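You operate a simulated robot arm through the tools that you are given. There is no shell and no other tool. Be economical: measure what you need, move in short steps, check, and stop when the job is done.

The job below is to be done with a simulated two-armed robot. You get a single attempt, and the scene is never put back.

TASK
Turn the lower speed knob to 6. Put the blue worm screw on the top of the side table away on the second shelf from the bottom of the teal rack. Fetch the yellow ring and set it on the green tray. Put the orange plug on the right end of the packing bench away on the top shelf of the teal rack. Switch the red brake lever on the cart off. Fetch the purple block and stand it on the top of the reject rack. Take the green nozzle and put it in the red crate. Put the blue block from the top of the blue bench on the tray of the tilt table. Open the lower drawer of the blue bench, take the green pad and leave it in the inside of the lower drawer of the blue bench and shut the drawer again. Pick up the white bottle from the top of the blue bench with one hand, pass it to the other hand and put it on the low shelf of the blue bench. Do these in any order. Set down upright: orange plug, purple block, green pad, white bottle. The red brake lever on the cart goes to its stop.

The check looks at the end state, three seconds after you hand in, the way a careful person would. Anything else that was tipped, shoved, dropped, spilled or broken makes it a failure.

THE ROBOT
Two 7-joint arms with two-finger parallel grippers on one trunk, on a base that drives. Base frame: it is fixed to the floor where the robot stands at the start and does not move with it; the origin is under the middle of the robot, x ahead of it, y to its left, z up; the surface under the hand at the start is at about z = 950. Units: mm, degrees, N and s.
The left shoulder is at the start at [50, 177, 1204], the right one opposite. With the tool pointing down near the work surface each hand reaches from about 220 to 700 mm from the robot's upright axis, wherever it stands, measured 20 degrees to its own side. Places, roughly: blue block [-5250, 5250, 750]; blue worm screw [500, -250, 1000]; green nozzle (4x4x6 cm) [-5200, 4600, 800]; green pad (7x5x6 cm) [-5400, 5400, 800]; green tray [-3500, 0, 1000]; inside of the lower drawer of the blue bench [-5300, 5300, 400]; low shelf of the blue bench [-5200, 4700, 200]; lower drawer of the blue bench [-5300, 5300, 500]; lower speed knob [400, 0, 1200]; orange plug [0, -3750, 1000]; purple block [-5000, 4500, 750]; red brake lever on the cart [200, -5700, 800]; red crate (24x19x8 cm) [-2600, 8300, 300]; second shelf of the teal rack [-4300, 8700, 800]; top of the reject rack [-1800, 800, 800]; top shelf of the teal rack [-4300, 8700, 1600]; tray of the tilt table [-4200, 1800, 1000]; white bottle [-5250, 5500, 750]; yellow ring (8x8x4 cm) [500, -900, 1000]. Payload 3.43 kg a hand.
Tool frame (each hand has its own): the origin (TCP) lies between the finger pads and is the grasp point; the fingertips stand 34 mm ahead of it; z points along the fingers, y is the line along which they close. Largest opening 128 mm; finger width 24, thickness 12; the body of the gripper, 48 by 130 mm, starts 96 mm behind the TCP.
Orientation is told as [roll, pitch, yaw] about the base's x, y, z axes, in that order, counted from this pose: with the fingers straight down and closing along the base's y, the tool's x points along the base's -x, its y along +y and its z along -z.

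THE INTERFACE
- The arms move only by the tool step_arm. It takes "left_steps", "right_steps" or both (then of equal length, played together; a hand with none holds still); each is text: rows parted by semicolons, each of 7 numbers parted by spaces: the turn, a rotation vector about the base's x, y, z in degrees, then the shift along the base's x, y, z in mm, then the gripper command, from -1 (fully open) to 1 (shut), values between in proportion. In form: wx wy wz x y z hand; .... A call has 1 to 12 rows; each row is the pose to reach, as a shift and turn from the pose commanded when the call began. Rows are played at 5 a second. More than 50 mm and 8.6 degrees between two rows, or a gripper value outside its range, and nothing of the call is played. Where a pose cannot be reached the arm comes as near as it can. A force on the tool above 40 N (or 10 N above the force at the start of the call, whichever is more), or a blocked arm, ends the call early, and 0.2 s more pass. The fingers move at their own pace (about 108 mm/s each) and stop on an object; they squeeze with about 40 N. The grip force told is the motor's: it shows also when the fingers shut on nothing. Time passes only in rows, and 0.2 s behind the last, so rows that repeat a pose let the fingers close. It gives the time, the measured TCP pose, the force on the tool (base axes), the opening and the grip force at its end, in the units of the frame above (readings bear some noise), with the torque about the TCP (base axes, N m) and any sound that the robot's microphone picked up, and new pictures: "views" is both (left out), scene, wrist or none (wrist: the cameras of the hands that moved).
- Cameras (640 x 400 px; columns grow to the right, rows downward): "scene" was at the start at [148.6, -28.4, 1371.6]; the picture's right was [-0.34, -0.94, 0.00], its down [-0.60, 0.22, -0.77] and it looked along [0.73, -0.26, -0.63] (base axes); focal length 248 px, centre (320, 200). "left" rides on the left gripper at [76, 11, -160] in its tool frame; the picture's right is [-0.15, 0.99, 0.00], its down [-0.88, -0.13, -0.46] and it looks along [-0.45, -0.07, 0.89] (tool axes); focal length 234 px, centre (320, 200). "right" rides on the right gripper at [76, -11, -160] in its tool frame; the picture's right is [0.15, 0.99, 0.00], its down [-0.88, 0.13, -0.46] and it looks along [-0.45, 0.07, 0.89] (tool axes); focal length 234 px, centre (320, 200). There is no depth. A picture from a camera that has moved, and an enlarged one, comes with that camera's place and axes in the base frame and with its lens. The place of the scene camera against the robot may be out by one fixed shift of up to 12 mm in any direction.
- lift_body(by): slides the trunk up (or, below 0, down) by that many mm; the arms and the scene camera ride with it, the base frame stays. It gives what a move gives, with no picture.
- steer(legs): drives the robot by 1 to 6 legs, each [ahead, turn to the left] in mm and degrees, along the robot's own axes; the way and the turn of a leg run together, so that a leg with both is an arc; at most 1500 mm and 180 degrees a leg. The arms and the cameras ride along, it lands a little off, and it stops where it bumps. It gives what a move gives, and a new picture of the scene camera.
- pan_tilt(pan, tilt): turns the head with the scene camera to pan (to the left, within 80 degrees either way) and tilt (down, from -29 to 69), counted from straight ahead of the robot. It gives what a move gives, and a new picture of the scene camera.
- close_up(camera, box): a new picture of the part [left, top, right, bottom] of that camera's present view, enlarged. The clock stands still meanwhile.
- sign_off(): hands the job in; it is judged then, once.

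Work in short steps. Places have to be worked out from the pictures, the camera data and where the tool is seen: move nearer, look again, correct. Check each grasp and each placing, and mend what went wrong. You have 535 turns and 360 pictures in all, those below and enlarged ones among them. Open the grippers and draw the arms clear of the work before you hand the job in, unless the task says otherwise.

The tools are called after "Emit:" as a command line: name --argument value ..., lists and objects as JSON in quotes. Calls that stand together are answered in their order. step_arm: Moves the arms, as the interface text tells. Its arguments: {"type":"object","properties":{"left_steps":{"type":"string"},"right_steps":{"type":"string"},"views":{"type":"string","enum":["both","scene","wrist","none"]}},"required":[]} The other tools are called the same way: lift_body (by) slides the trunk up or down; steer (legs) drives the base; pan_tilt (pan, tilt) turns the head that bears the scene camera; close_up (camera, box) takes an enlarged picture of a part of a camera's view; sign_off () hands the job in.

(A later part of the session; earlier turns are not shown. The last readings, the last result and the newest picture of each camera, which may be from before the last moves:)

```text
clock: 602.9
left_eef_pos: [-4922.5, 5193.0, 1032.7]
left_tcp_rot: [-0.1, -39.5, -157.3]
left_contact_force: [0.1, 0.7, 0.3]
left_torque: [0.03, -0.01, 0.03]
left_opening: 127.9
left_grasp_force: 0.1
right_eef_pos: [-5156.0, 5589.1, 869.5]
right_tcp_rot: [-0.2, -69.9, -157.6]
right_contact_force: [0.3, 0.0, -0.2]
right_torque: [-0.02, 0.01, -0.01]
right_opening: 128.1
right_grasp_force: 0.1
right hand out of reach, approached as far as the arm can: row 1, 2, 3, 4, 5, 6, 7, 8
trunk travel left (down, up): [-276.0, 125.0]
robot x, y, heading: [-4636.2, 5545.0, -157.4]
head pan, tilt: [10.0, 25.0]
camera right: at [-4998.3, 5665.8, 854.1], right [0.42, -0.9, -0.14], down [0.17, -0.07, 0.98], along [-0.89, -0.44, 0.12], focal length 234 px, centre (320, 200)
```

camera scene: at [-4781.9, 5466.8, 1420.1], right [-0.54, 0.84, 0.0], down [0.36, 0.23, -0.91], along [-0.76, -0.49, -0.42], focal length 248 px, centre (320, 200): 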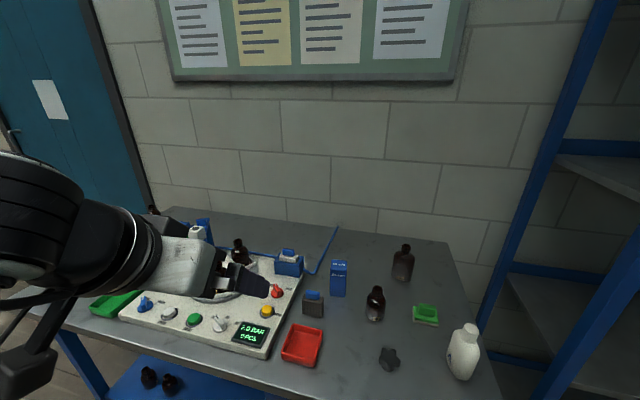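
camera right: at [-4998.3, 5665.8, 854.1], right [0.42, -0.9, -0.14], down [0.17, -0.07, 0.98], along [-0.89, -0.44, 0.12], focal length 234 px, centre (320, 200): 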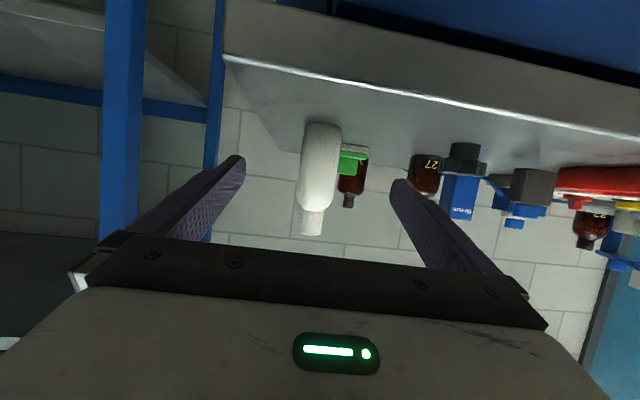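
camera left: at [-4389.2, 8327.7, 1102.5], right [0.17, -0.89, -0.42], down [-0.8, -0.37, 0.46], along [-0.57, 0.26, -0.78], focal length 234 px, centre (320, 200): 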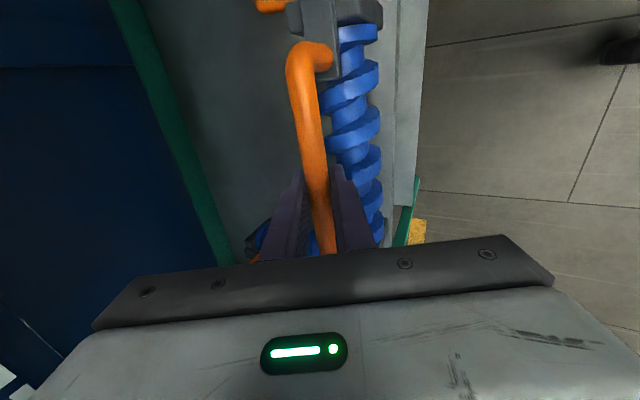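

Bottle is centred ahead. Advance 100 mm and close.

Emit:
step_arm --right_steps "0 0 0 -32 -13 0 -1; 0 0 0 -64 -26 0 -1; 0 0 0 -94 -39 0 -1; 0 0 0 -94 -39 0 -0.4; 0 0 0 -94 -39 0 0.2; 0 0 0 -94 -39 0 0.5; 0 0 0 -94 -39 0 0.5" --views "wrist"

```text
clock: 604.5
left_eef_pos: [-4922.4, 5193.0, 1034.1]
left_tcp_rot: [0.0, -39.5, -157.3]
left_contact_force: [-0.2, 0.9, 0.7]
left_torque: [-0.05, 0.03, -0.01]
left_opening: 128.1
left_grasp_force: 0.0
right_eef_pos: [-5251.6, 5551.3, 870.4]
right_tcp_rot: [-0.2, -69.9, -157.6]
right_contact_force: [-0.6, -0.3, 0.7]
right_torque: [-0.03, 0.08, 0.03]
right_opening: 45.1
right_grasp_force: 40.2
trunk travel left (down, up): [-276.0, 125.0]
robot x, y, heading: [-4639.4, 5544.2, -157.5]
head pan, tilt: [10.0, 25.0]
camera right: at [-5092.7, 5627.9, 854.2], right [0.42, -0.9, -0.14], down [0.17, -0.07, 0.98], along [-0.89, -0.44, 0.12], focal length 234 px, centre (320, 200)
```

right: 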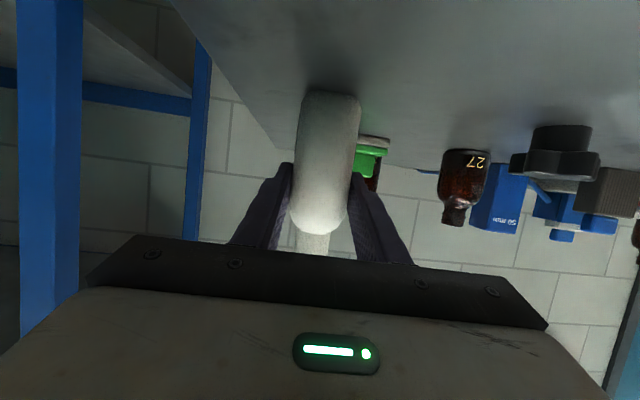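

Bottle gripped (45 mm across). Lift by trunk, then bring it toward the middle with the hand turned inward for the handover.

Emit:
lift_body --by 90

Emit:
step_arm --right_steps "0 0 0 30 8 10 0.8; 0 0 8 60 -8 20 0.8; 0 0 16 92 -28 30 0.8; 0 0 24 123 -50 40 0.8; 0 0 32 154 -75 50 0.8; 0 0 40 185 -99 60 0.8; 0 0 40 185 -99 60 0.8" --views "none"

```text
clock: 605.7
left_eef_pos: [-4922.3, 5193.2, 1123.0]
left_tcp_rot: [-0.1, -39.5, -157.5]
left_contact_force: [-0.4, -0.5, -0.1]
left_torque: [-0.01, -0.01, 0.0]
left_opening: 127.9
left_grasp_force: 0.0
right_eef_pos: [-5252.0, 5551.8, 959.3]
right_tcp_rot: [-0.1, -69.8, -157.7]
right_contact_force: [-0.4, -0.6, -2.9]
right_torque: [0.04, -0.04, -0.01]
right_opening: 45.0
right_grasp_force: 40.1
trunk travel left (down, up): [-366.0, 35.0]
robot x, y, heading: [-4639.1, 5543.3, -157.2]
head pan, tilt: [10.0, 25.0]
```

```text
clock: 607.3
left_eef_pos: [-4923.2, 5192.5, 1123.8]
left_tcp_rot: [-0.1, -39.6, -157.3]
left_contact_force: [-0.3, -0.8, -0.7]
left_torque: [0.01, -0.02, -0.03]
left_opening: 128.1
left_grasp_force: 0.1
right_eef_pos: [-5067.9, 5452.0, 1019.3]
right_tcp_rot: [-0.1, -70.0, -117.5]
right_contact_force: [-0.4, 0.6, -2.2]
right_torque: [0.04, -0.02, -0.01]
right_opening: 45.1
right_grasp_force: 39.9
trunk travel left (down, up): [-366.0, 35.0]
robot x, y, heading: [-4637.6, 5542.0, -157.2]
head pan, tilt: [10.0, 25.0]
```

Now bring the left hand, upright, above the bottle's cap.

Emit:
step_arm --left_steps "3.1 -7.3 0 0 0 30 -0.6; 6.1 -14.6 0 0 0 60 -0.3; 9.2 -21.9 0 0 0 90 0; 12.2 -29.2 0 -10 20 115 0; 15.3 -36.5 0 -30 55 130 0; 15.3 -36.5 0 -50 95 130 0; 15.3 -36.5 0 -70 135 130 0; 15.3 -36.5 0 -90 175 130 0; 15.3 -36.5 0 -110 210 130 0; 15.3 -36.5 0 -130 240 130 0; 15.3 -36.5 0 -145 260 130 0" --views "both"

```text
clock: 609.7
left_eef_pos: [-5069.5, 5454.6, 1252.8]
left_tcp_rot: [-0.1, 0.0, -157.3]
left_contact_force: [-0.1, -0.6, 0.4]
left_torque: [-0.05, 0.02, -0.03]
left_opening: 64.0
left_grasp_force: 0.0
right_eef_pos: [-5068.7, 5453.0, 1018.0]
right_tcp_rot: [0.0, -69.9, -117.8]
right_contact_force: [0.1, 0.7, -2.9]
right_torque: [0.02, -0.02, 0.05]
right_opening: 44.9
right_grasp_force: 39.7
trunk travel left (down, up): [-366.0, 35.0]
robot x, y, heading: [-4644.3, 5542.9, -157.6]
head pan, tilt: [10.0, 25.0]
camera scene: at [-4782.5, 5467.7, 1385.1], right [-0.54, 0.84, 0.0], down [0.36, 0.23, -0.91], along [-0.76, -0.49, -0.42], focal length 248 px, centre (320, 200)
camera left: at [-4994.1, 5473.1, 1413.1], right [0.25, -0.97, 0.0], down [-0.86, -0.22, 0.45], along [-0.44, -0.11, -0.89], focal length 234 px, centre (320, 200)
```

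scene: 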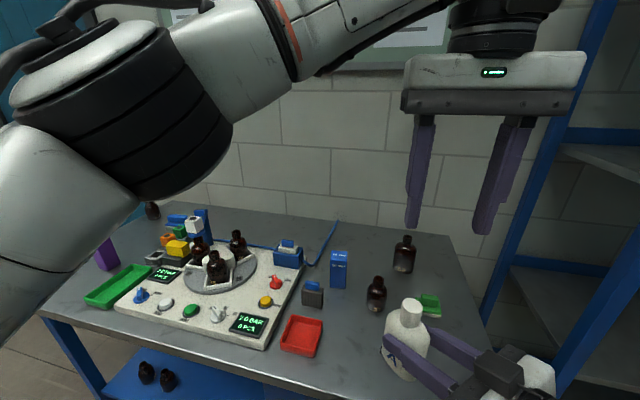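
left: 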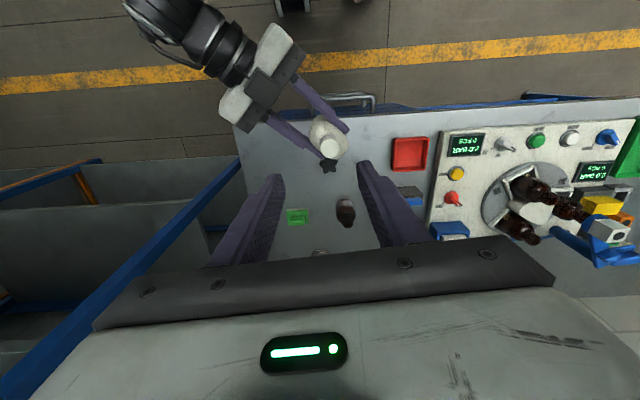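

Cap seen at ≈[-5068,5441]. I shift 13 mm, descend so the fingertips surround the cap, and close.

Emit:
step_arm --left_steps "0 0 0 1 -13 -40 0; 0 0 0 1 -13 -80 0; 0 0 0 1 -13 -115 0; 0 0 0 1 -13 -138 0; 0 0 0 1 -13 -138 0.4; 0 0 0 1 -13 -138 1; 0 0 0 1 -13 -138 1" --views "wrist"

```text
clock: 611.3
left_eef_pos: [-5067.4, 5439.1, 1114.7]
left_tcp_rot: [0.0, 0.1, -157.2]
left_contact_force: [-0.4, 1.3, 3.0]
left_torque: [0.05, 0.05, -0.01]
left_opening: 0.0
left_grasp_force: 32.6
right_eef_pos: [-5067.3, 5451.1, 1018.7]
right_tcp_rot: [0.0, -69.9, -117.8]
right_contact_force: [0.0, -0.8, -4.0]
right_torque: [0.1, -0.02, 0.04]
right_opening: 45.1
right_grasp_force: 40.0
trunk travel left (down, up): [-366.0, 35.0]
robot x, y, heading: [-4641.5, 5541.7, -157.4]
head pan, tilt: [10.0, 25.0]
camera left: at [-4992.4, 5458.8, 1275.6], right [0.25, -0.97, 0.0], down [-0.86, -0.22, 0.46], along [-0.44, -0.11, -0.89], focal length 234 px, centre (320, 200)
```

left: 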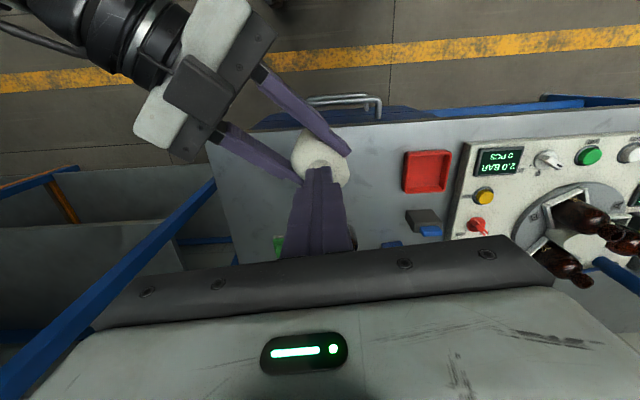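

The fingers closed just above the cap (bottle is ~130 mm tall). I rise, open, go 27 mm lower and close.

Emit:
step_arm --left_steps "0 0 0 0 0 10 0; 0 0 0 0 0 10 0; 0 0 0 -3 2 -10 0; 0 0 0 -3 2 -26 0; 0 0 0 -3 2 -26 0.5; 0 0 0 -3 2 -26 1; 0 0 0 -3 2 -26 1" --views "wrist"

```text
clock: 612.9
left_eef_pos: [-5070.1, 5441.3, 1087.2]
left_tcp_rot: [0.1, 0.0, -157.2]
left_contact_force: [3.8, -12.1, -0.4]
left_torque: [-0.23, -0.06, 0.06]
left_opening: 28.0
left_grasp_force: 40.2
right_eef_pos: [-5067.6, 5451.7, 1018.3]
right_tcp_rot: [-0.2, -69.8, -117.7]
right_contact_force: [-2.9, 11.9, -1.9]
right_torque: [-0.59, -0.16, -0.12]
right_opening: 45.1
right_grasp_force: 39.8
trunk travel left (down, up): [-366.0, 35.0]
robot x, y, heading: [-4639.0, 5543.1, -157.7]
head pan, tilt: [10.0, 25.0]
camera left: at [-4995.5, 5460.2, 1249.6], right [0.25, -0.97, 0.0], down [-0.86, -0.22, 0.45], along [-0.44, -0.11, -0.89], focal length 234 px, centre (320, 200)
```

left: 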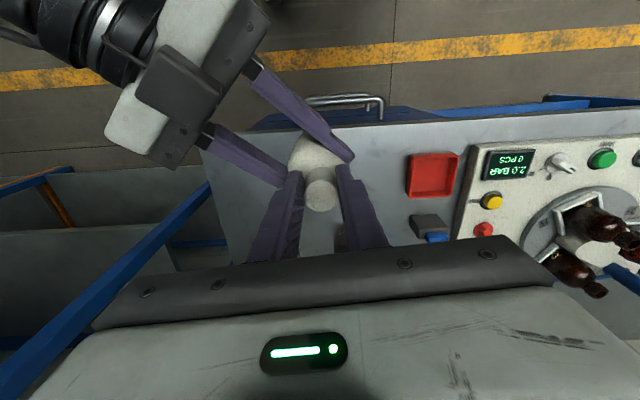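

Left holds the cap (28 mm). Release with the right and draw it back along its own axis.

Emit:
step_arm --right_steps "0 0 0 0 0 0 0; 0 0 0 0 0 0 -0.3; 0 0 0 20 39 0 -0.3; 0 0 0 40 78 0 -0.3; 0 0 0 60 117 0 -0.3; 0 0 0 80 150 10 -0.3" --left_steps "0 0 0 0 0 0 1; 0 0 0 0 0 0 1; 0 0 0 0 0 0 1; 0 0 0 0 0 0 1; 0 0 0 0 0 0 1; 0 0 0 0 0 0 1" --views "wrist"

```text
clock: 614.3
left_eef_pos: [-5068.3, 5441.5, 1089.4]
left_tcp_rot: [-0.1, 0.0, -157.3]
left_contact_force: [-0.7, 0.6, 0.3]
left_torque: [-0.01, -0.02, 0.01]
left_opening: 27.8
left_grasp_force: 40.2
right_eef_pos: [-5059.3, 5589.2, 980.6]
right_tcp_rot: [-0.2, -70.0, -117.4]
right_contact_force: [0.1, -1.2, 0.3]
right_torque: [-0.02, 0.0, -0.01]
right_opening: 83.3
right_grasp_force: 0.0
right hand out of reach, approached as far as the arm can: row 3, 4, 5, 6
trunk travel left (down, up): [-366.0, 35.0]
robot x, y, heading: [-4639.8, 5540.7, -157.4]
head pan, tilt: [10.0, 25.0]
camera right: at [-4988.0, 5749.8, 964.7], right [0.9, -0.41, -0.14], down [0.18, 0.05, 0.98], along [-0.4, -0.91, 0.12], focal length 234 px, centre (320, 200)
camera left: at [-4994.9, 5461.0, 1250.0], right [0.25, -0.97, 0.0], down [-0.86, -0.22, 0.46], along [-0.44, -0.11, -0.89], focal length 234 px, centre (320, 200)
```

right: 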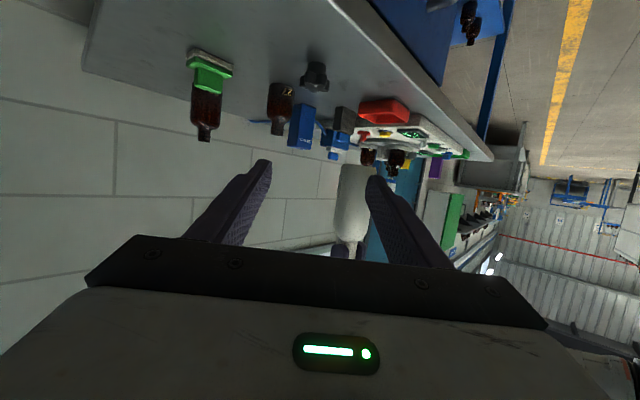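
left: 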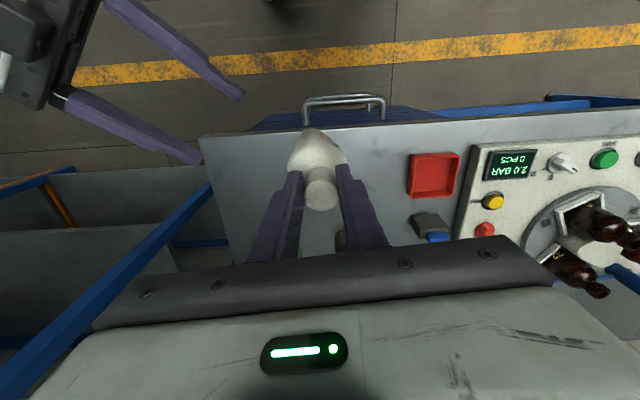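

Bottle stays in the left hand. I move the right hand farther away and lift the left to confirm weight.

Emit:
step_arm --left_steps "0 0 0 10 -3 20 1; 0 0 0 20 -10 40 1; 0 0 0 30 -25 60 1; 0 0 0 40 -45 80 1" --right_steps "0 0 -8 5 20 20 -0.3; 0 0 -16 5 40 45 -0.3; 0 0 -24 5 60 75 -0.3; 0 0 -32 5 80 105 -0.3" --views "scene"

```text
clock: 615.3
left_eef_pos: [-5029.2, 5395.9, 1169.0]
left_tcp_rot: [-0.2, 0.0, -157.3]
left_contact_force: [-0.1, 0.1, -3.3]
left_torque: [0.01, -0.02, 0.01]
left_opening: 28.2
left_grasp_force: 40.1
right_eef_pos: [-5162.5, 5739.7, 1055.7]
right_tcp_rot: [0.0, -69.9, -149.8]
right_contact_force: [0.2, -0.4, -0.4]
right_torque: [0.03, -0.01, 0.01]
right_opening: 83.3
right_grasp_force: 0.0
right hand out of reach, approached as far as the arm can: row 1, 2, 3, 4
trunk travel left (down, up): [-366.0, 35.0]
robot x, y, heading: [-4638.3, 5545.2, -157.3]
head pan, tilt: [10.0, 25.0]
camera scene: at [-4781.8, 5466.7, 1385.0], right [-0.54, 0.84, 0.0], down [0.36, 0.23, -0.91], along [-0.76, -0.49, -0.42], focal length 248 px, centre (320, 200)
```

scene: 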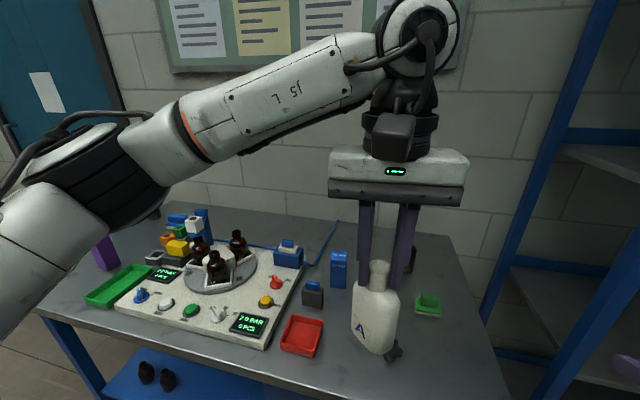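

Handover done: the left hand holds the bottle. I raise the right hand clear, pull the bottle in, and drive to the bench's left part for the low shelf.

Emit:
step_arm --right_steps "0 0 0 10 0 40 -0.3; 0 0 0 25 0 80 -0.3; 0 0 0 45 0 120 -0.3; 0 0 0 65 0 160 -0.3" --left_steps "0 0 0 10 -30 0 1; 0 0 0 20 -60 0 1; 0 0 0 30 -90 0 1; 0 0 0 40 -120 0 1" --views "none"

Emit:
steer --legs '[[0, 64], [493, 0], [0, -70]]'

```text
clock: 616.3
left_eef_pos: [-4989.5, 5276.2, 1170.2]
left_tcp_rot: [-0.3, 0.1, -157.5]
left_contact_force: [0.5, -0.3, -2.5]
left_torque: [0.03, -0.04, 0.0]
left_opening: 28.0
left_grasp_force: 39.8
right_eef_pos: [-5119.6, 5754.3, 1233.1]
right_tcp_rot: [-0.1, -69.7, -149.6]
right_contact_force: [-1.0, 0.0, 0.1]
right_torque: [0.01, 0.01, -0.02]
right_opening: 83.2
right_grasp_force: 0.0
right hand out of reach, approached as far as the arm can: row 1, 2, 3, 4
trunk travel left (down, up): [-366.0, 35.0]
robot x, y, heading: [-4637.6, 5546.0, -157.4]
head pan, tilt: [10.0, 25.0]
```

```text
clock: 625.0
left_eef_pos: [-5037.5, 4820.3, 1170.6]
left_tcp_rot: [-0.2, 0.0, -162.4]
left_contact_force: [0.4, 0.0, -3.0]
left_torque: [0.02, -0.03, -0.01]
left_opening: 28.0
left_grasp_force: 40.1
right_eef_pos: [-5124.0, 5307.4, 1232.0]
right_tcp_rot: [0.0, -69.7, -154.8]
right_contact_force: [-0.7, -1.1, 0.2]
right_torque: [0.01, -0.03, 0.01]
right_opening: 83.2
right_grasp_force: 0.1
trunk travel left (down, up): [-366.0, 35.0]
robot x, y, heading: [-4660.6, 5051.5, -162.0]
head pan, tilt: [10.0, 25.0]
camera scene: at [-4813.2, 4990.7, 1385.0], right [-0.46, 0.89, 0.0], down [0.37, 0.2, -0.91], along [-0.8, -0.42, -0.42], focal length 248 px, centre (320, 200)
```

scene: 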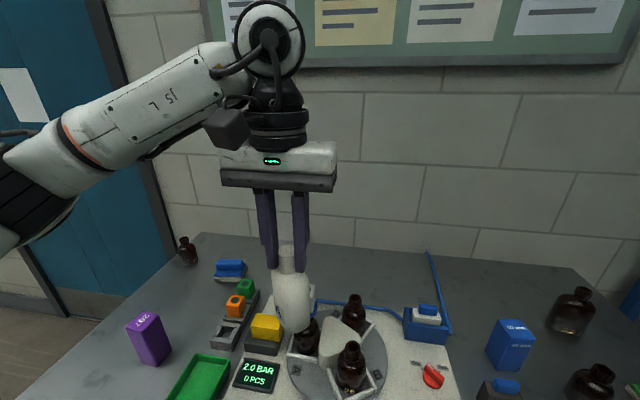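

I back 200 mm so the bottle can be lowered in front of the bench, then lower trunk and arm.

Emit:
steer --legs '[[-200, 0]]'

Emit:
lift_body --by -360

Emit:
step_arm --left_steps "0 0 0 0 0 -45 1; 0 0 0 0 0 -90 1; 0 0 0 0 0 -135 1; 0 0 0 0 0 -180 1; 0 0 0 0 0 -225 1; 0 0 0 0 0 -270 1; 0 0 0 0 0 -315 1; 0 0 0 0 0 -360 1; 0 0 0 0 0 -400 1; 0 0 0 0 0 -425 1" --views "none"

Emit:
pan_tilt --pan 10 --tilt 35

```text
clock: 626.6
left_eef_pos: [-4848.1, 4879.5, 1169.0]
left_tcp_rot: [-0.1, 0.0, -162.5]
left_contact_force: [-0.4, 1.1, -2.3]
left_torque: [0.02, 0.02, 0.0]
left_opening: 28.0
left_grasp_force: 40.2
right_eef_pos: [-4934.3, 5367.8, 1231.5]
right_tcp_rot: [0.1, -69.7, -154.7]
right_contact_force: [0.5, -0.1, -0.1]
right_torque: [-0.01, -0.02, 0.04]
right_opening: 83.2
right_grasp_force: 0.1
trunk travel left (down, up): [-366.0, 35.0]
robot x, y, heading: [-4475.2, 5113.8, -162.4]
head pan, tilt: [10.0, 25.0]
camera scene: at [-4623.4, 5050.4, 1385.2], right [-0.46, 0.89, 0.0], down [0.37, 0.2, -0.91], along [-0.8, -0.42, -0.42], focal length 248 px, centre (320, 200)
```

scene: 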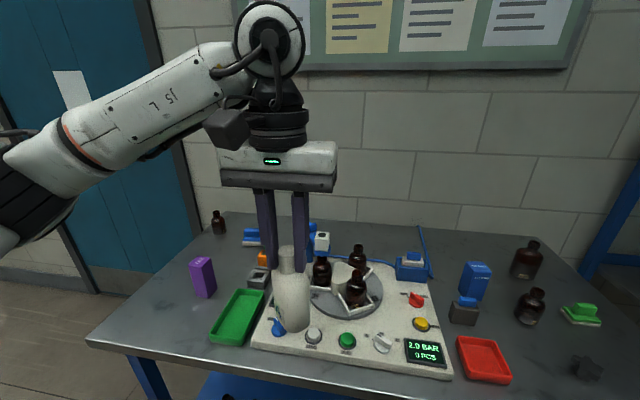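

```text
clock: 630.1
left_eef_pos: [-4848.3, 4880.4, 809.2]
left_tcp_rot: [-0.1, 0.1, -162.5]
left_contact_force: [0.2, 0.5, -2.2]
left_torque: [-0.02, -0.02, 0.01]
left_opening: 28.0
left_grasp_force: 40.1
right_eef_pos: [-4935.7, 5367.2, 872.0]
right_tcp_rot: [0.0, -69.7, -154.9]
right_contact_force: [0.3, -0.3, 0.4]
right_torque: [0.03, 0.02, 0.03]
right_opening: 83.0
right_grasp_force: 0.0
trunk travel left (down, up): [-6.0, 395.0]
robot x, y, heading: [-4473.1, 5110.1, -162.2]
head pan, tilt: [10.0, 25.0]
```

```text
clock: 630.9
left_eef_pos: [-4853.6, 4879.6, 698.6]
left_tcp_rot: [-0.9, -1.7, -162.3]
left_contact_force: [3.1, -0.1, 10.2]
left_torque: [-0.38, 0.79, 0.12]
left_opening: 28.2
left_grasp_force: 39.9
right_eef_pos: [-4933.9, 5367.8, 871.7]
right_tcp_rot: [0.1, -69.8, -154.7]
right_contact_force: [0.0, 0.0, 0.3]
right_torque: [0.0, 0.03, 0.02]
right_opening: 83.2
right_grasp_force: 0.2
trunk travel left (down, up): [-6.0, 395.0]
robot x, y, heading: [-4472.7, 5112.7, -162.7]
head pan, tilt: [10.0, 25.0]
stopped in row 3 (left hand): the force on the tool passed its limit at 64 N (the readings are from after the stop); the commanded pose is now the measured one
```

```text
clock: 631.7
left_eef_pos: [-4852.3, 4879.7, 699.8]
left_tcp_rot: [-0.8, -1.8, -162.2]
left_contact_force: [3.1, 0.9, 21.6]
left_torque: [-0.73, 1.1, 0.07]
left_opening: 27.9
left_grasp_force: 39.8
right_eef_pos: [-4933.7, 5367.7, 873.9]
right_tcp_rot: [0.1, -69.8, -154.8]
right_contact_force: [1.2, -0.1, 0.3]
right_torque: [-0.01, -0.01, 0.01]
right_opening: 83.1
right_grasp_force: 0.1
trunk travel left (down, up): [-6.0, 395.0]
robot x, y, heading: [-4474.9, 5115.3, -162.2]
head pan, tilt: [10.0, 35.0]
camera scene: at [-4619.2, 5052.7, 1009.9], right [-0.46, 0.89, 0.0], down [0.51, 0.26, -0.82], along [-0.73, -0.38, -0.57], focal length 248 px, centre (320, 200)
```

scene: 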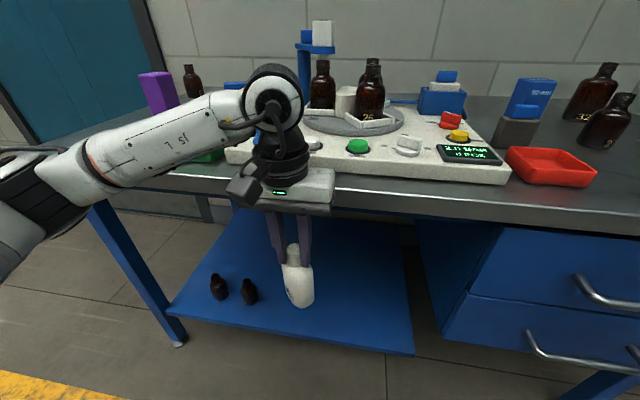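

The gripper body met the bench-top edge (it overhangs more than I assumed). I lift slightly, back off 130 mm, then continue down.

Emit:
step_arm --left_steps "0.8 1.7 0 0 0 15 1; 0.8 1.7 0 0 0 35 1" --views "none"

Emit:
steer --legs '[[-130, 0]]'

Emit:
step_arm --left_steps "0 0 0 0 0 -45 1; 0 0 0 0 0 -90 1; 0 0 0 0 0 -135 1; 0 0 0 0 0 -180 1; 0 0 0 0 0 -225 1; 0 0 0 0 0 -270 1; 0 0 0 0 0 -315 1; 0 0 0 0 0 -350 1" --views "none"

```text
clock: 632.3
left_eef_pos: [-4851.8, 4879.1, 730.6]
left_tcp_rot: [-2.0, -2.7, -162.2]
left_contact_force: [-0.7, 0.1, -2.0]
left_torque: [0.02, -0.04, -0.02]
left_opening: 28.2
left_grasp_force: 40.1
right_eef_pos: [-4935.4, 5366.9, 872.2]
right_tcp_rot: [0.0, -69.7, -154.6]
right_contact_force: [-0.6, -0.4, -0.4]
right_torque: [-0.02, -0.01, 0.0]
right_opening: 83.2
right_grasp_force: 0.1
trunk travel left (down, up): [-6.0, 395.0]
robot x, y, heading: [-4475.6, 5113.7, -162.2]
head pan, tilt: [10.0, 35.0]
```

```text
clock: 633.5
left_eef_pos: [-4729.4, 4917.6, 732.0]
left_tcp_rot: [-2.1, -2.9, -162.2]
left_contact_force: [-0.2, -0.5, -2.9]
left_torque: [0.0, -0.04, -0.01]
left_opening: 28.0
left_grasp_force: 40.3
right_eef_pos: [-4812.5, 5406.8, 872.0]
right_tcp_rot: [0.1, -69.7, -154.8]
right_contact_force: [0.0, 0.1, 0.1]
right_torque: [0.0, -0.01, -0.01]
right_opening: 83.4
right_grasp_force: 0.0
trunk travel left (down, up): [-6.0, 395.0]
robot x, y, heading: [-4351.5, 5153.6, -162.6]
head pan, tilt: [10.0, 35.0]
camera scene: at [-4497.7, 5090.9, 1009.3], right [-0.46, 0.89, 0.0], down [0.51, 0.27, -0.82], along [-0.73, -0.38, -0.57], focal length 248 px, centre (320, 200)
```

scene: 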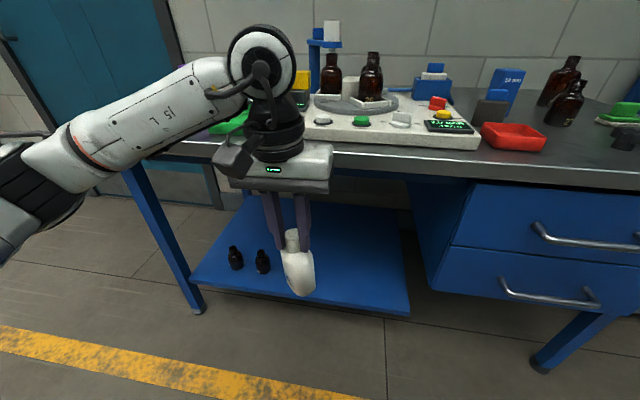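

```text
clock: 635.3
left_eef_pos: [-4729.8, 4918.6, 382.5]
left_tcp_rot: [-2.1, -2.9, -162.3]
left_contact_force: [0.5, 0.0, -2.1]
left_torque: [-0.01, -0.04, 0.0]
left_opening: 27.9
left_grasp_force: 39.6
right_eef_pos: [-4811.7, 5406.5, 873.0]
right_tcp_rot: [0.0, -69.7, -154.8]
right_contact_force: [0.5, -0.4, 0.1]
right_torque: [0.04, 0.01, -0.02]
right_opening: 83.3
right_grasp_force: 0.0
trunk travel left (down, up): [-6.0, 395.0]
robot x, y, heading: [-4352.4, 5153.4, -162.5]
head pan, tilt: [10.0, 35.0]
```

Now the layout is clear: low shelf front edge runs ≈[-4810,4369]→[-5067,5147]; two drawers at the right. I straighten the bottle, raise the right hand, then drive 340 mm in under the bench.

Emit:
step_arm --left_steps "-0.5 -1.7 0 0 0 0 1; -1.1 -3.4 0 0 0 -5 1; -1.1 -3.4 0 0 0 -10 1; -1.1 -3.4 0 0 0 -10 1; -1.1 -3.4 0 0 0 -10 1" --right_steps "0 0 0 5 0 45 -0.3; 0 0 0 10 0 90 -0.3; 0 0 0 15 0 135 -0.3; 0 0 0 20 0 180 -0.3; 0 0 0 25 0 220 -0.3" --views "none"

Emit:
steer --legs '[[340, 0]]'

```text
clock: 636.5
left_eef_pos: [-4729.4, 4917.2, 371.8]
left_tcp_rot: [0.0, 0.1, -162.2]
left_contact_force: [0.0, 0.5, -2.4]
left_torque: [0.02, -0.01, -0.03]
left_opening: 28.1
left_grasp_force: 40.5
right_eef_pos: [-4785.7, 5407.6, 1093.1]
right_tcp_rot: [0.1, -69.7, -154.9]
right_contact_force: [-0.6, -0.1, -0.5]
right_torque: [-0.02, 0.01, -0.03]
right_opening: 83.2
right_grasp_force: 0.0
trunk travel left (down, up): [-6.0, 395.0]
robot x, y, heading: [-4348.9, 5153.6, -162.6]
head pan, tilt: [10.0, 35.0]
```

```text
clock: 638.8
left_eef_pos: [-5050.6, 4817.8, 370.8]
left_tcp_rot: [-0.1, 0.3, -162.4]
left_contact_force: [0.7, -0.4, -1.3]
left_torque: [0.01, -0.02, 0.0]
left_opening: 27.8
left_grasp_force: 40.4
right_eef_pos: [-5107.8, 5304.7, 1093.6]
right_tcp_rot: [-0.3, -69.9, -154.4]
right_contact_force: [0.1, 0.2, 0.9]
right_torque: [0.02, 0.01, 0.02]
right_opening: 83.2
right_grasp_force: 0.1
trunk travel left (down, up): [-6.0, 395.0]
robot x, y, heading: [-4675.7, 5051.8, -162.7]
head pan, tilt: [10.0, 35.0]
camera scene: at [-4819.1, 4987.7, 1008.7], right [-0.46, 0.89, 0.0], down [0.51, 0.27, -0.82], along [-0.73, -0.38, -0.57], focal length 248 px, centre (320, 200)
```

scene: 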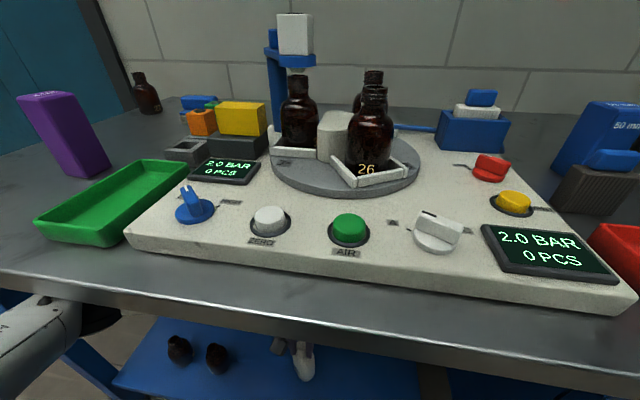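

The bottle is ~87 mm inside the low shelf edge. Lower until contact.

Emit:
step_arm --left_steps "0 0 0 -8 -3 -12 1; 0 0 0 -15 -5 -24 1; 0 0 0 -15 -5 -30 1; 0 0 0 -15 -5 -35 1; 0 0 0 -15 -5 -40 1; 0 0 0 -15 -5 -45 1; 0 0 0 -15 -5 -50 1" --views "wrist"

```text
clock: 639.4
left_eef_pos: [-5064.9, 4813.0, 355.8]
left_tcp_rot: [-0.3, 0.1, -162.1]
left_contact_force: [4.8, -0.6, 17.5]
left_torque: [-0.52, -0.16, 0.15]
left_opening: 27.9
left_grasp_force: 40.1
right_eef_pos: [-5107.5, 5303.8, 1093.8]
right_tcp_rot: [0.0, -69.8, -154.7]
right_contact_force: [1.1, -0.2, -0.2]
right_torque: [0.0, -0.03, 0.0]
right_opening: 83.5
right_grasp_force: 0.0
trunk travel left (down, up): [-6.0, 395.0]
robot x, y, heading: [-4673.8, 5049.6, -162.4]
head pan, tilt: [10.0, 35.0]
stopped in row 3 (left hand): the force on the tool passed its limit at 66 N (the readings are from after the stop); the commanded pose is now the measured one
camera left: at [-4990.3, 4824.3, 515.8], right [0.16, -0.99, -0.01], down [-0.88, -0.15, 0.46], along [-0.45, -0.07, -0.89], focal length 234 px, centre (320, 200)
```

left: 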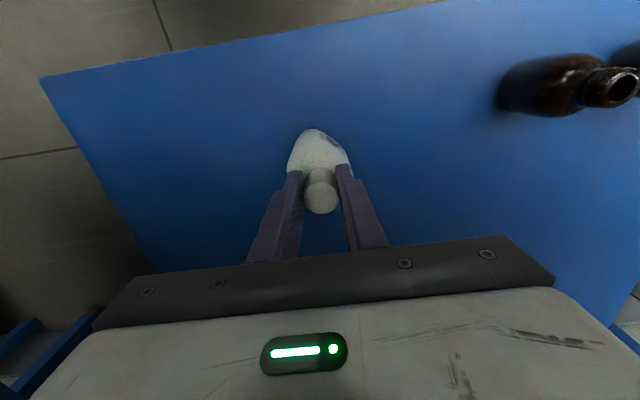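

Emit:
close_up --camera "scene" --box '[220, 320, 400, 400]'

```text
3.56 times, centred on (310, 360) of scene
camera zoom: at [-4818.3, 4988.9, 1010.1], right [-0.46, 0.89, 0.0], down [0.51, 0.27, -0.82], along [-0.73, -0.38, -0.57], focal length 881 px, centre (356, -369)
```

zoom: 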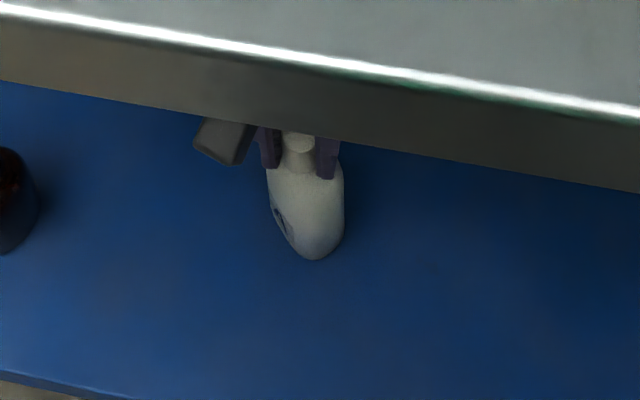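

Bottle base appears on the shelf. Open the fingers and rise slightly.

Emit:
step_arm --left_steps "0 0 0 0 0 0 0.3; 0 0 0 0 0 0 0; 0 0 0 0 0 10 0; 0 0 0 0 0 35 0; 0 0 0 0 0 70 0" --views "wrist"

```text
clock: 640.8
left_eef_pos: [-5013.5, 4838.3, 376.8]
left_tcp_rot: [-0.8, 7.5, -163.6]
left_contact_force: [-0.3, 0.0, 0.6]
left_torque: [-0.01, -0.01, 0.04]
left_opening: 63.9
left_grasp_force: 0.0
right_eef_pos: [-5109.0, 5299.3, 1095.2]
right_tcp_rot: [-0.8, -69.5, -153.9]
right_contact_force: [0.0, 0.1, 0.4]
right_torque: [-0.04, -0.03, 0.0]
right_opening: 83.2
right_grasp_force: 0.0
trunk travel left (down, up): [-6.0, 395.0]
robot x, y, heading: [-4674.7, 5050.7, -162.4]
head pan, tilt: [10.0, 35.0]
stopped in row 5 (left hand): the arm was blocked; the commanded pose is now the measured one
camera left: at [-4957.2, 4840.3, 546.4], right [0.14, -0.99, -0.03], down [-0.93, -0.14, 0.34], along [-0.34, -0.02, -0.94], focal length 234 px, centre (320, 200)
```

left: 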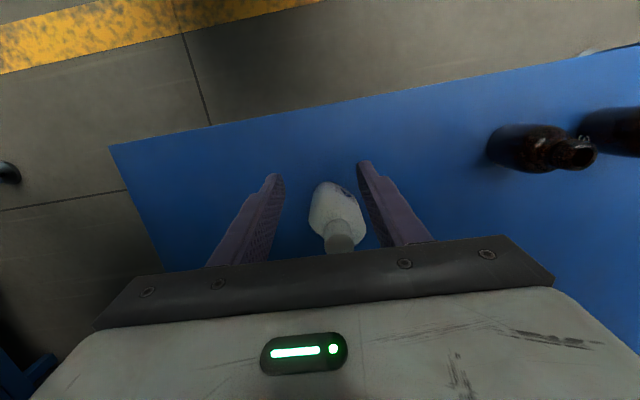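

The arm is blocked from rising by the bench above, but the bottle stands free between the open fingers. I back straight out with the base.

Emit:
steer --legs '[[-120, 0]]'

Emit:
steer --legs '[[-250, 0]]'

```text
clock: 642.0
left_eef_pos: [-4905.8, 4870.8, 383.0]
left_tcp_rot: [-0.5, 6.5, -163.3]
left_contact_force: [-0.2, -0.4, 0.0]
left_torque: [0.02, 0.0, 0.01]
left_opening: 63.8
left_grasp_force: 0.1
right_eef_pos: [-4994.5, 5340.7, 1091.7]
right_tcp_rot: [-0.1, -69.7, -154.6]
right_contact_force: [0.2, 0.0, -0.9]
right_torque: [0.0, -0.01, 0.0]
right_opening: 83.1
right_grasp_force: 0.1
trunk travel left (down, up): [-6.0, 395.0]
robot x, y, heading: [-4557.8, 5087.8, -162.4]
head pan, tilt: [10.0, 35.0]
camera scene: at [-4706.1, 5026.4, 1009.3], right [-0.46, 0.89, 0.0], down [0.51, 0.26, -0.82], along [-0.73, -0.38, -0.57], focal length 248 px, centre (320, 200)
```

scene: 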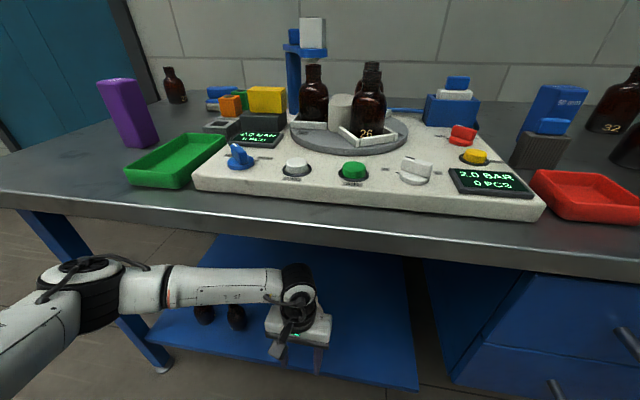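

```text
clock: 643.9
left_eef_pos: [-4670.8, 4945.4, 381.4]
left_tcp_rot: [-0.5, 6.5, -163.3]
left_contact_force: [-0.4, 0.7, -0.1]
left_torque: [0.02, 0.01, 0.0]
left_opening: 63.9
left_grasp_force: 0.1
right_eef_pos: [-4755.7, 5415.0, 1091.6]
right_tcp_rot: [0.0, -69.7, -154.8]
right_contact_force: [0.5, 0.2, -0.5]
right_torque: [-0.01, 0.01, 0.0]
right_opening: 83.3
right_grasp_force: 0.0
trunk travel left (down, up): [-6.0, 395.0]
robot x, y, heading: [-4323.0, 5161.6, -162.6]
head pan, tilt: [10.0, 35.0]
camera scene: at [-4469.1, 5101.1, 1009.3], right [-0.46, 0.89, 0.0], down [0.51, 0.26, -0.82], along [-0.73, -0.38, -0.57], focal length 248 px, centre (320, 200)
```

scene: 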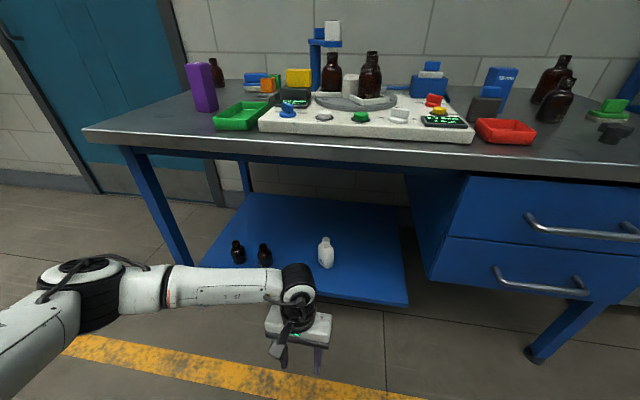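

The bottle stands upright on the low shelf. Next the pad and drawer: I raise the trunk, and turn the right hand to vertical for picking the pad.

Emit:
lift_body --by 300

Emit:
step_arm --right_steps "3.3 -7 0 0 0 -20 -0.3; 6.6 -14.1 0 0 0 -40 -0.3; 9.9 -21.1 0 0 0 -60 -0.3; 13.2 -28.1 0 0 0 -80 -0.3; 16.6 -35.2 0 0 0 -100 -0.3; 19.9 -42.2 0 0 0 -120 -0.3; 23.2 -49.3 0 0 0 -140 -0.3; 26.5 -56.3 0 0 0 -160 -0.3; 29.8 -63.3 0 0 0 -180 -0.3" --left_steps "0.7 -1.7 0 10 0 40 -1; 1.4 -3.4 0 20 0 80 -1; 2.1 -5.8 0 20 0 120 -1; 2.1 -5.8 0 20 0 165 -1; 2.1 -5.8 0 20 0 210 -1; 2.1 -5.8 0 20 0 255 -1; 2.1 -5.8 0 20 0 300 -1; 2.1 -5.8 0 20 0 345 -1; 2.1 -5.8 0 20 0 380 -1" --views "none"

```text
clock: 646.9
left_eef_pos: [-4669.9, 4946.8, 682.1]
left_tcp_rot: [-0.5, 6.5, -163.3]
left_contact_force: [0.1, -0.1, 0.6]
left_torque: [0.0, 0.01, -0.01]
left_opening: 63.9
left_grasp_force: 0.2
right_eef_pos: [-4757.5, 5416.1, 1392.4]
right_tcp_rot: [0.0, -69.6, -154.7]
right_contact_force: [-0.4, -1.0, -0.4]
right_torque: [0.01, 0.04, -0.04]
right_opening: 83.4
right_grasp_force: 0.0
trunk travel left (down, up): [-306.0, 95.0]
robot x, y, heading: [-4322.0, 5164.3, -162.5]
head pan, tilt: [10.0, 35.0]
```

```text
clock: 648.9
left_eef_pos: [-4650.8, 4945.0, 1062.9]
left_tcp_rot: [-0.8, 12.8, -163.4]
left_contact_force: [-0.8, -0.5, 0.1]
left_torque: [-0.01, 0.01, 0.02]
left_opening: 127.9
left_grasp_force: 0.1
right_eef_pos: [-4757.0, 5414.4, 1212.3]
right_tcp_rot: [0.1, 0.4, -154.9]
right_contact_force: [-0.1, -0.2, 0.6]
right_torque: [0.0, -0.01, 0.02]
right_opening: 83.3
right_grasp_force: 0.1
trunk travel left (down, up): [-306.0, 95.0]
robot x, y, heading: [-4320.5, 5164.9, -162.6]
head pan, tilt: [10.0, 35.0]
```

Emit:
steer --legs '[[0, -42.8], [522, 0], [0, 42.8]]'

Emit:
step_arm --right_steps "0 0 0 -30 -30 -10 -0.3; 0 0 0 -60 -65 -20 -0.3; 0 0 0 -90 -100 -30 -0.3; 0 0 0 -115 -135 -40 -0.3; 0 0 0 -125 -165 -60 -0.3; 0 0 0 -128 -180 -100 -0.3" --views "wrist"

```text
clock: 653.7
left_eef_pos: [-5152.6, 5434.6, 1061.9]
left_tcp_rot: [-0.9, 12.6, 154.3]
left_contact_force: [0.1, 0.0, -0.2]
left_torque: [-0.01, 0.04, -0.02]
left_opening: 127.7
left_grasp_force: 0.0
right_eef_pos: [-4914.6, 5853.2, 1213.4]
right_tcp_rot: [0.0, 0.2, 162.8]
right_contact_force: [0.5, -0.5, 0.6]
right_torque: [-0.01, 0.06, -0.01]
right_opening: 83.2
right_grasp_force: 0.1
trunk travel left (down, up): [-306.0, 95.0]
robot x, y, heading: [-4766.1, 5374.5, 155.0]
head pan, tilt: [10.0, 35.0]
stopped in leg 2: the robot was blocked; the commanded pose is now the measured one
camera scene: at [-4914.5, 5426.0, 1309.5], right [0.26, 0.97, 0.0], down [0.55, -0.15, -0.82], along [-0.79, 0.21, -0.57], focal length 248 px, centre (320, 200)
```

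scene: 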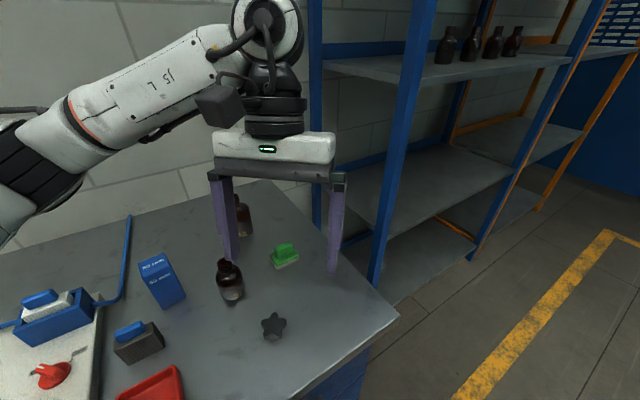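

```text
clock: 655.1
left_eef_pos: [-5154.1, 5434.7, 1063.7]
left_tcp_rot: [-1.0, 12.7, 154.2]
left_contact_force: [0.2, -0.2, -0.2]
left_torque: [0.03, -0.03, 0.01]
left_opening: 128.1
left_grasp_force: 0.2
right_eef_pos: [-5044.0, 5670.9, 1112.0]
right_tcp_rot: [0.1, 0.3, 162.8]
right_contact_force: [1.0, -0.5, 0.4]
right_torque: [0.02, 0.0, -0.04]
right_opening: 83.4
right_grasp_force: 0.0
trunk travel left (down, up): [-306.0, 95.0]
robot x, y, heading: [-4763.7, 5372.3, 155.3]
head pan, tilt: [10.0, 35.0]
camera right: at [-4967.5, 5661.3, 1272.3], right [-0.15, -0.99, 0.0], down [-0.88, 0.14, 0.45], along [-0.45, 0.07, -0.89], focal length 234 px, centre (320, 200)
```

right: 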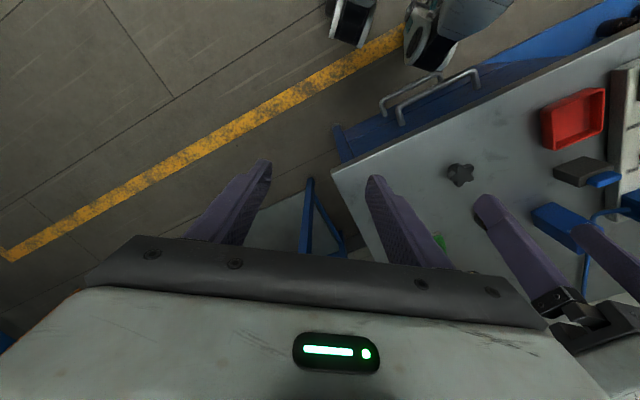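

The base touched near the drawer front. I back off 80 mm, turn to face the bench, and go 50 mm forward.

Emit:
steer --legs '[[-80, 0], [0, 42.6], [50, 0]]'

```text
clock: 658.6
left_eef_pos: [-5067.5, 5107.2, 1061.0]
left_tcp_rot: [-0.9, 12.7, -163.2]
left_contact_force: [0.1, -0.1, 1.0]
left_torque: [0.01, -0.05, 0.04]
left_opening: 128.1
left_grasp_force: 0.1
right_eef_pos: [-5148.0, 5358.0, 1111.2]
right_tcp_rot: [0.0, 0.3, -154.7]
right_contact_force: [0.0, 0.7, 0.2]
right_torque: [0.01, -0.02, 0.0]
right_opening: 83.3
right_grasp_force: 0.1
trunk travel left (down, up): [-306.0, 95.0]
robot x, y, heading: [-4740.1, 5326.9, -162.7]
head pan, tilt: [10.0, 35.0]
camera scene: at [-4886.3, 5263.4, 1309.1], right [-0.46, 0.89, 0.0], down [0.51, 0.27, -0.82], along [-0.73, -0.38, -0.57], focal length 248 px, centre (320, 200)
```

scene: 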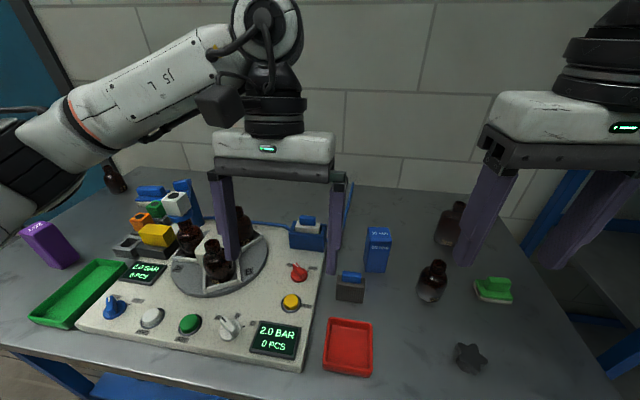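

Pad ≈[-5362,5457]. Move the right hand above it.

Emit:
step_arm --right_steps "0 0 0 -40 18 0 -0.3; 0 0 0 -80 36 0 -0.3; 0 0 0 -120 54 0 -0.3; 0 0 0 -160 72 0 -0.3; 0 0 0 -200 92 -20 -0.3; 0 0 0 -212 98 -60 -0.3" --views "wrist"

```text
clock: 660.0
left_eef_pos: [-5067.9, 5108.6, 1063.1]
left_tcp_rot: [-0.8, 12.8, -163.3]
left_contact_force: [0.2, -0.5, -0.1]
left_torque: [-0.01, -0.01, 0.0]
left_opening: 128.0
left_grasp_force: 0.0
right_eef_pos: [-5357.6, 5457.5, 1051.3]
right_tcp_rot: [0.0, 0.4, -154.7]
right_contact_force: [0.1, 0.1, -0.9]
right_torque: [0.01, -0.03, 0.05]
right_opening: 83.1
right_grasp_force: 0.0
trunk travel left (down, up): [-306.0, 95.0]
robot x, y, heading: [-4741.3, 5323.9, -162.5]
head pan, tilt: [10.0, 35.0]
camera right: at [-5294.8, 5499.3, 1212.3], right [0.56, -0.83, 0.0], down [-0.74, -0.49, 0.45], along [-0.37, -0.25, -0.89], focal length 234 px, centre (320, 200)
```

right: 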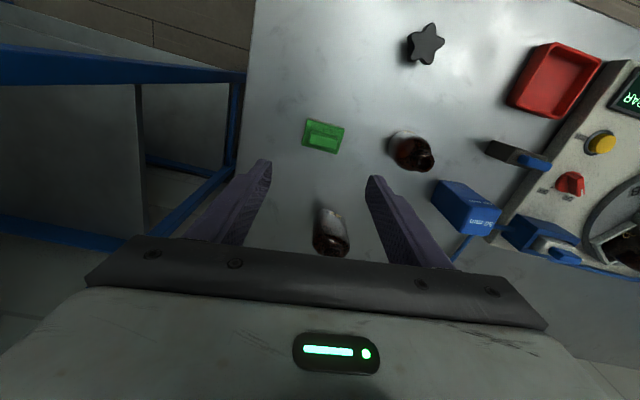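

Pad centre ≈[-5354,5452], rotated ~11°. I align yaw, descend and grip its top block.

Emit:
step_arm --right_steps "0 0 -5 2 -3 -45 -0.3; 0 0 -11 3 -5 -90 -0.3; 0 0 -11 3 -5 -135 -0.3; 0 0 -11 3 -5 -175 -0.3; 0 0 -11 3 -5 -191 -0.3" --views "wrist"

```text
clock: 661.2
left_eef_pos: [-5067.2, 5108.8, 1062.4]
left_tcp_rot: [-0.9, 12.8, -163.3]
left_contact_force: [0.0, -0.6, 0.3]
left_torque: [-0.01, 0.03, 0.0]
left_opening: 128.0
left_grasp_force: 0.1
right_eef_pos: [-5354.7, 5452.5, 860.9]
right_tcp_rot: [0.0, 0.3, -165.7]
right_contact_force: [-0.3, -0.4, -0.4]
right_torque: [-0.04, 0.01, 0.04]
right_opening: 82.9
right_grasp_force: 0.0
trunk travel left (down, up): [-306.0, 95.0]
robot x, y, heading: [-4737.0, 5325.0, -162.7]
head pan, tilt: [10.0, 35.0]
camera right: at [-5284.5, 5480.6, 1021.5], right [0.39, -0.92, 0.0], down [-0.82, -0.34, 0.45], along [-0.42, -0.17, -0.89], focal length 234 px, centre (320, 200)
```

right: 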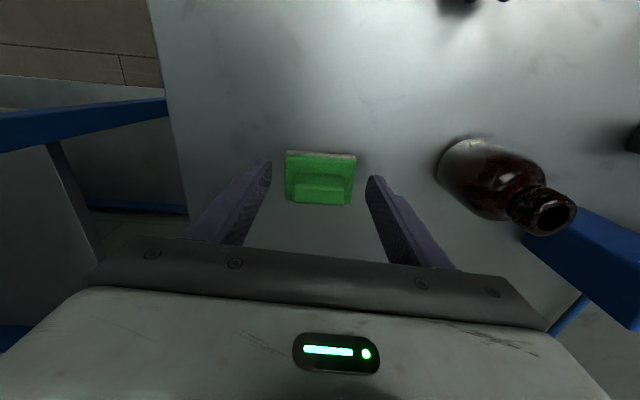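

Aligned; close and lift a little.

Emit:
step_arm --right_steps "0 0 0 0 0 0 0.2; 0 0 0 0 0 0 0.6; 0 0 0 0 0 0 0.8; 0 0 0 0 0 0 0.8; 0 0 0 0 0 20 0.8; 0 0 0 0 0 60 0.8; 0 0 0 0 0 105 0.8; 0 0 0 10 0 150 0.8" --views "wrist"

```text
clock: 663.0
left_eef_pos: [-5065.2, 5108.4, 1061.8]
left_tcp_rot: [-1.0, 12.6, -163.4]
left_contact_force: [-0.3, -0.1, 0.6]
left_torque: [0.02, 0.02, -0.02]
left_opening: 128.0
left_grasp_force: 0.1
right_eef_pos: [-5343.7, 5450.5, 1011.2]
right_tcp_rot: [0.0, 0.3, -165.6]
right_contact_force: [0.9, 0.4, 0.5]
right_torque: [-0.04, -0.04, 0.01]
right_opening: 43.2
right_grasp_force: 39.8
trunk travel left (down, up): [-306.0, 95.0]
robot x, y, heading: [-4737.7, 5326.0, -162.5]
head pan, tilt: [10.0, 35.0]
camera right: at [-5273.9, 5480.1, 1172.6], right [0.39, -0.92, 0.0], down [-0.82, -0.34, 0.45], along [-0.42, -0.18, -0.89], focal length 234 px, centre (320, 200)
```

right: 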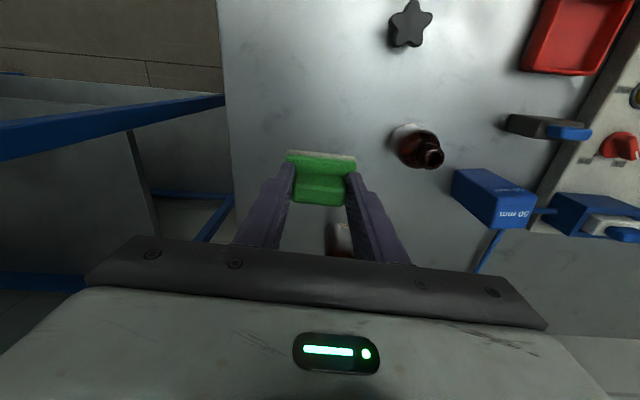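

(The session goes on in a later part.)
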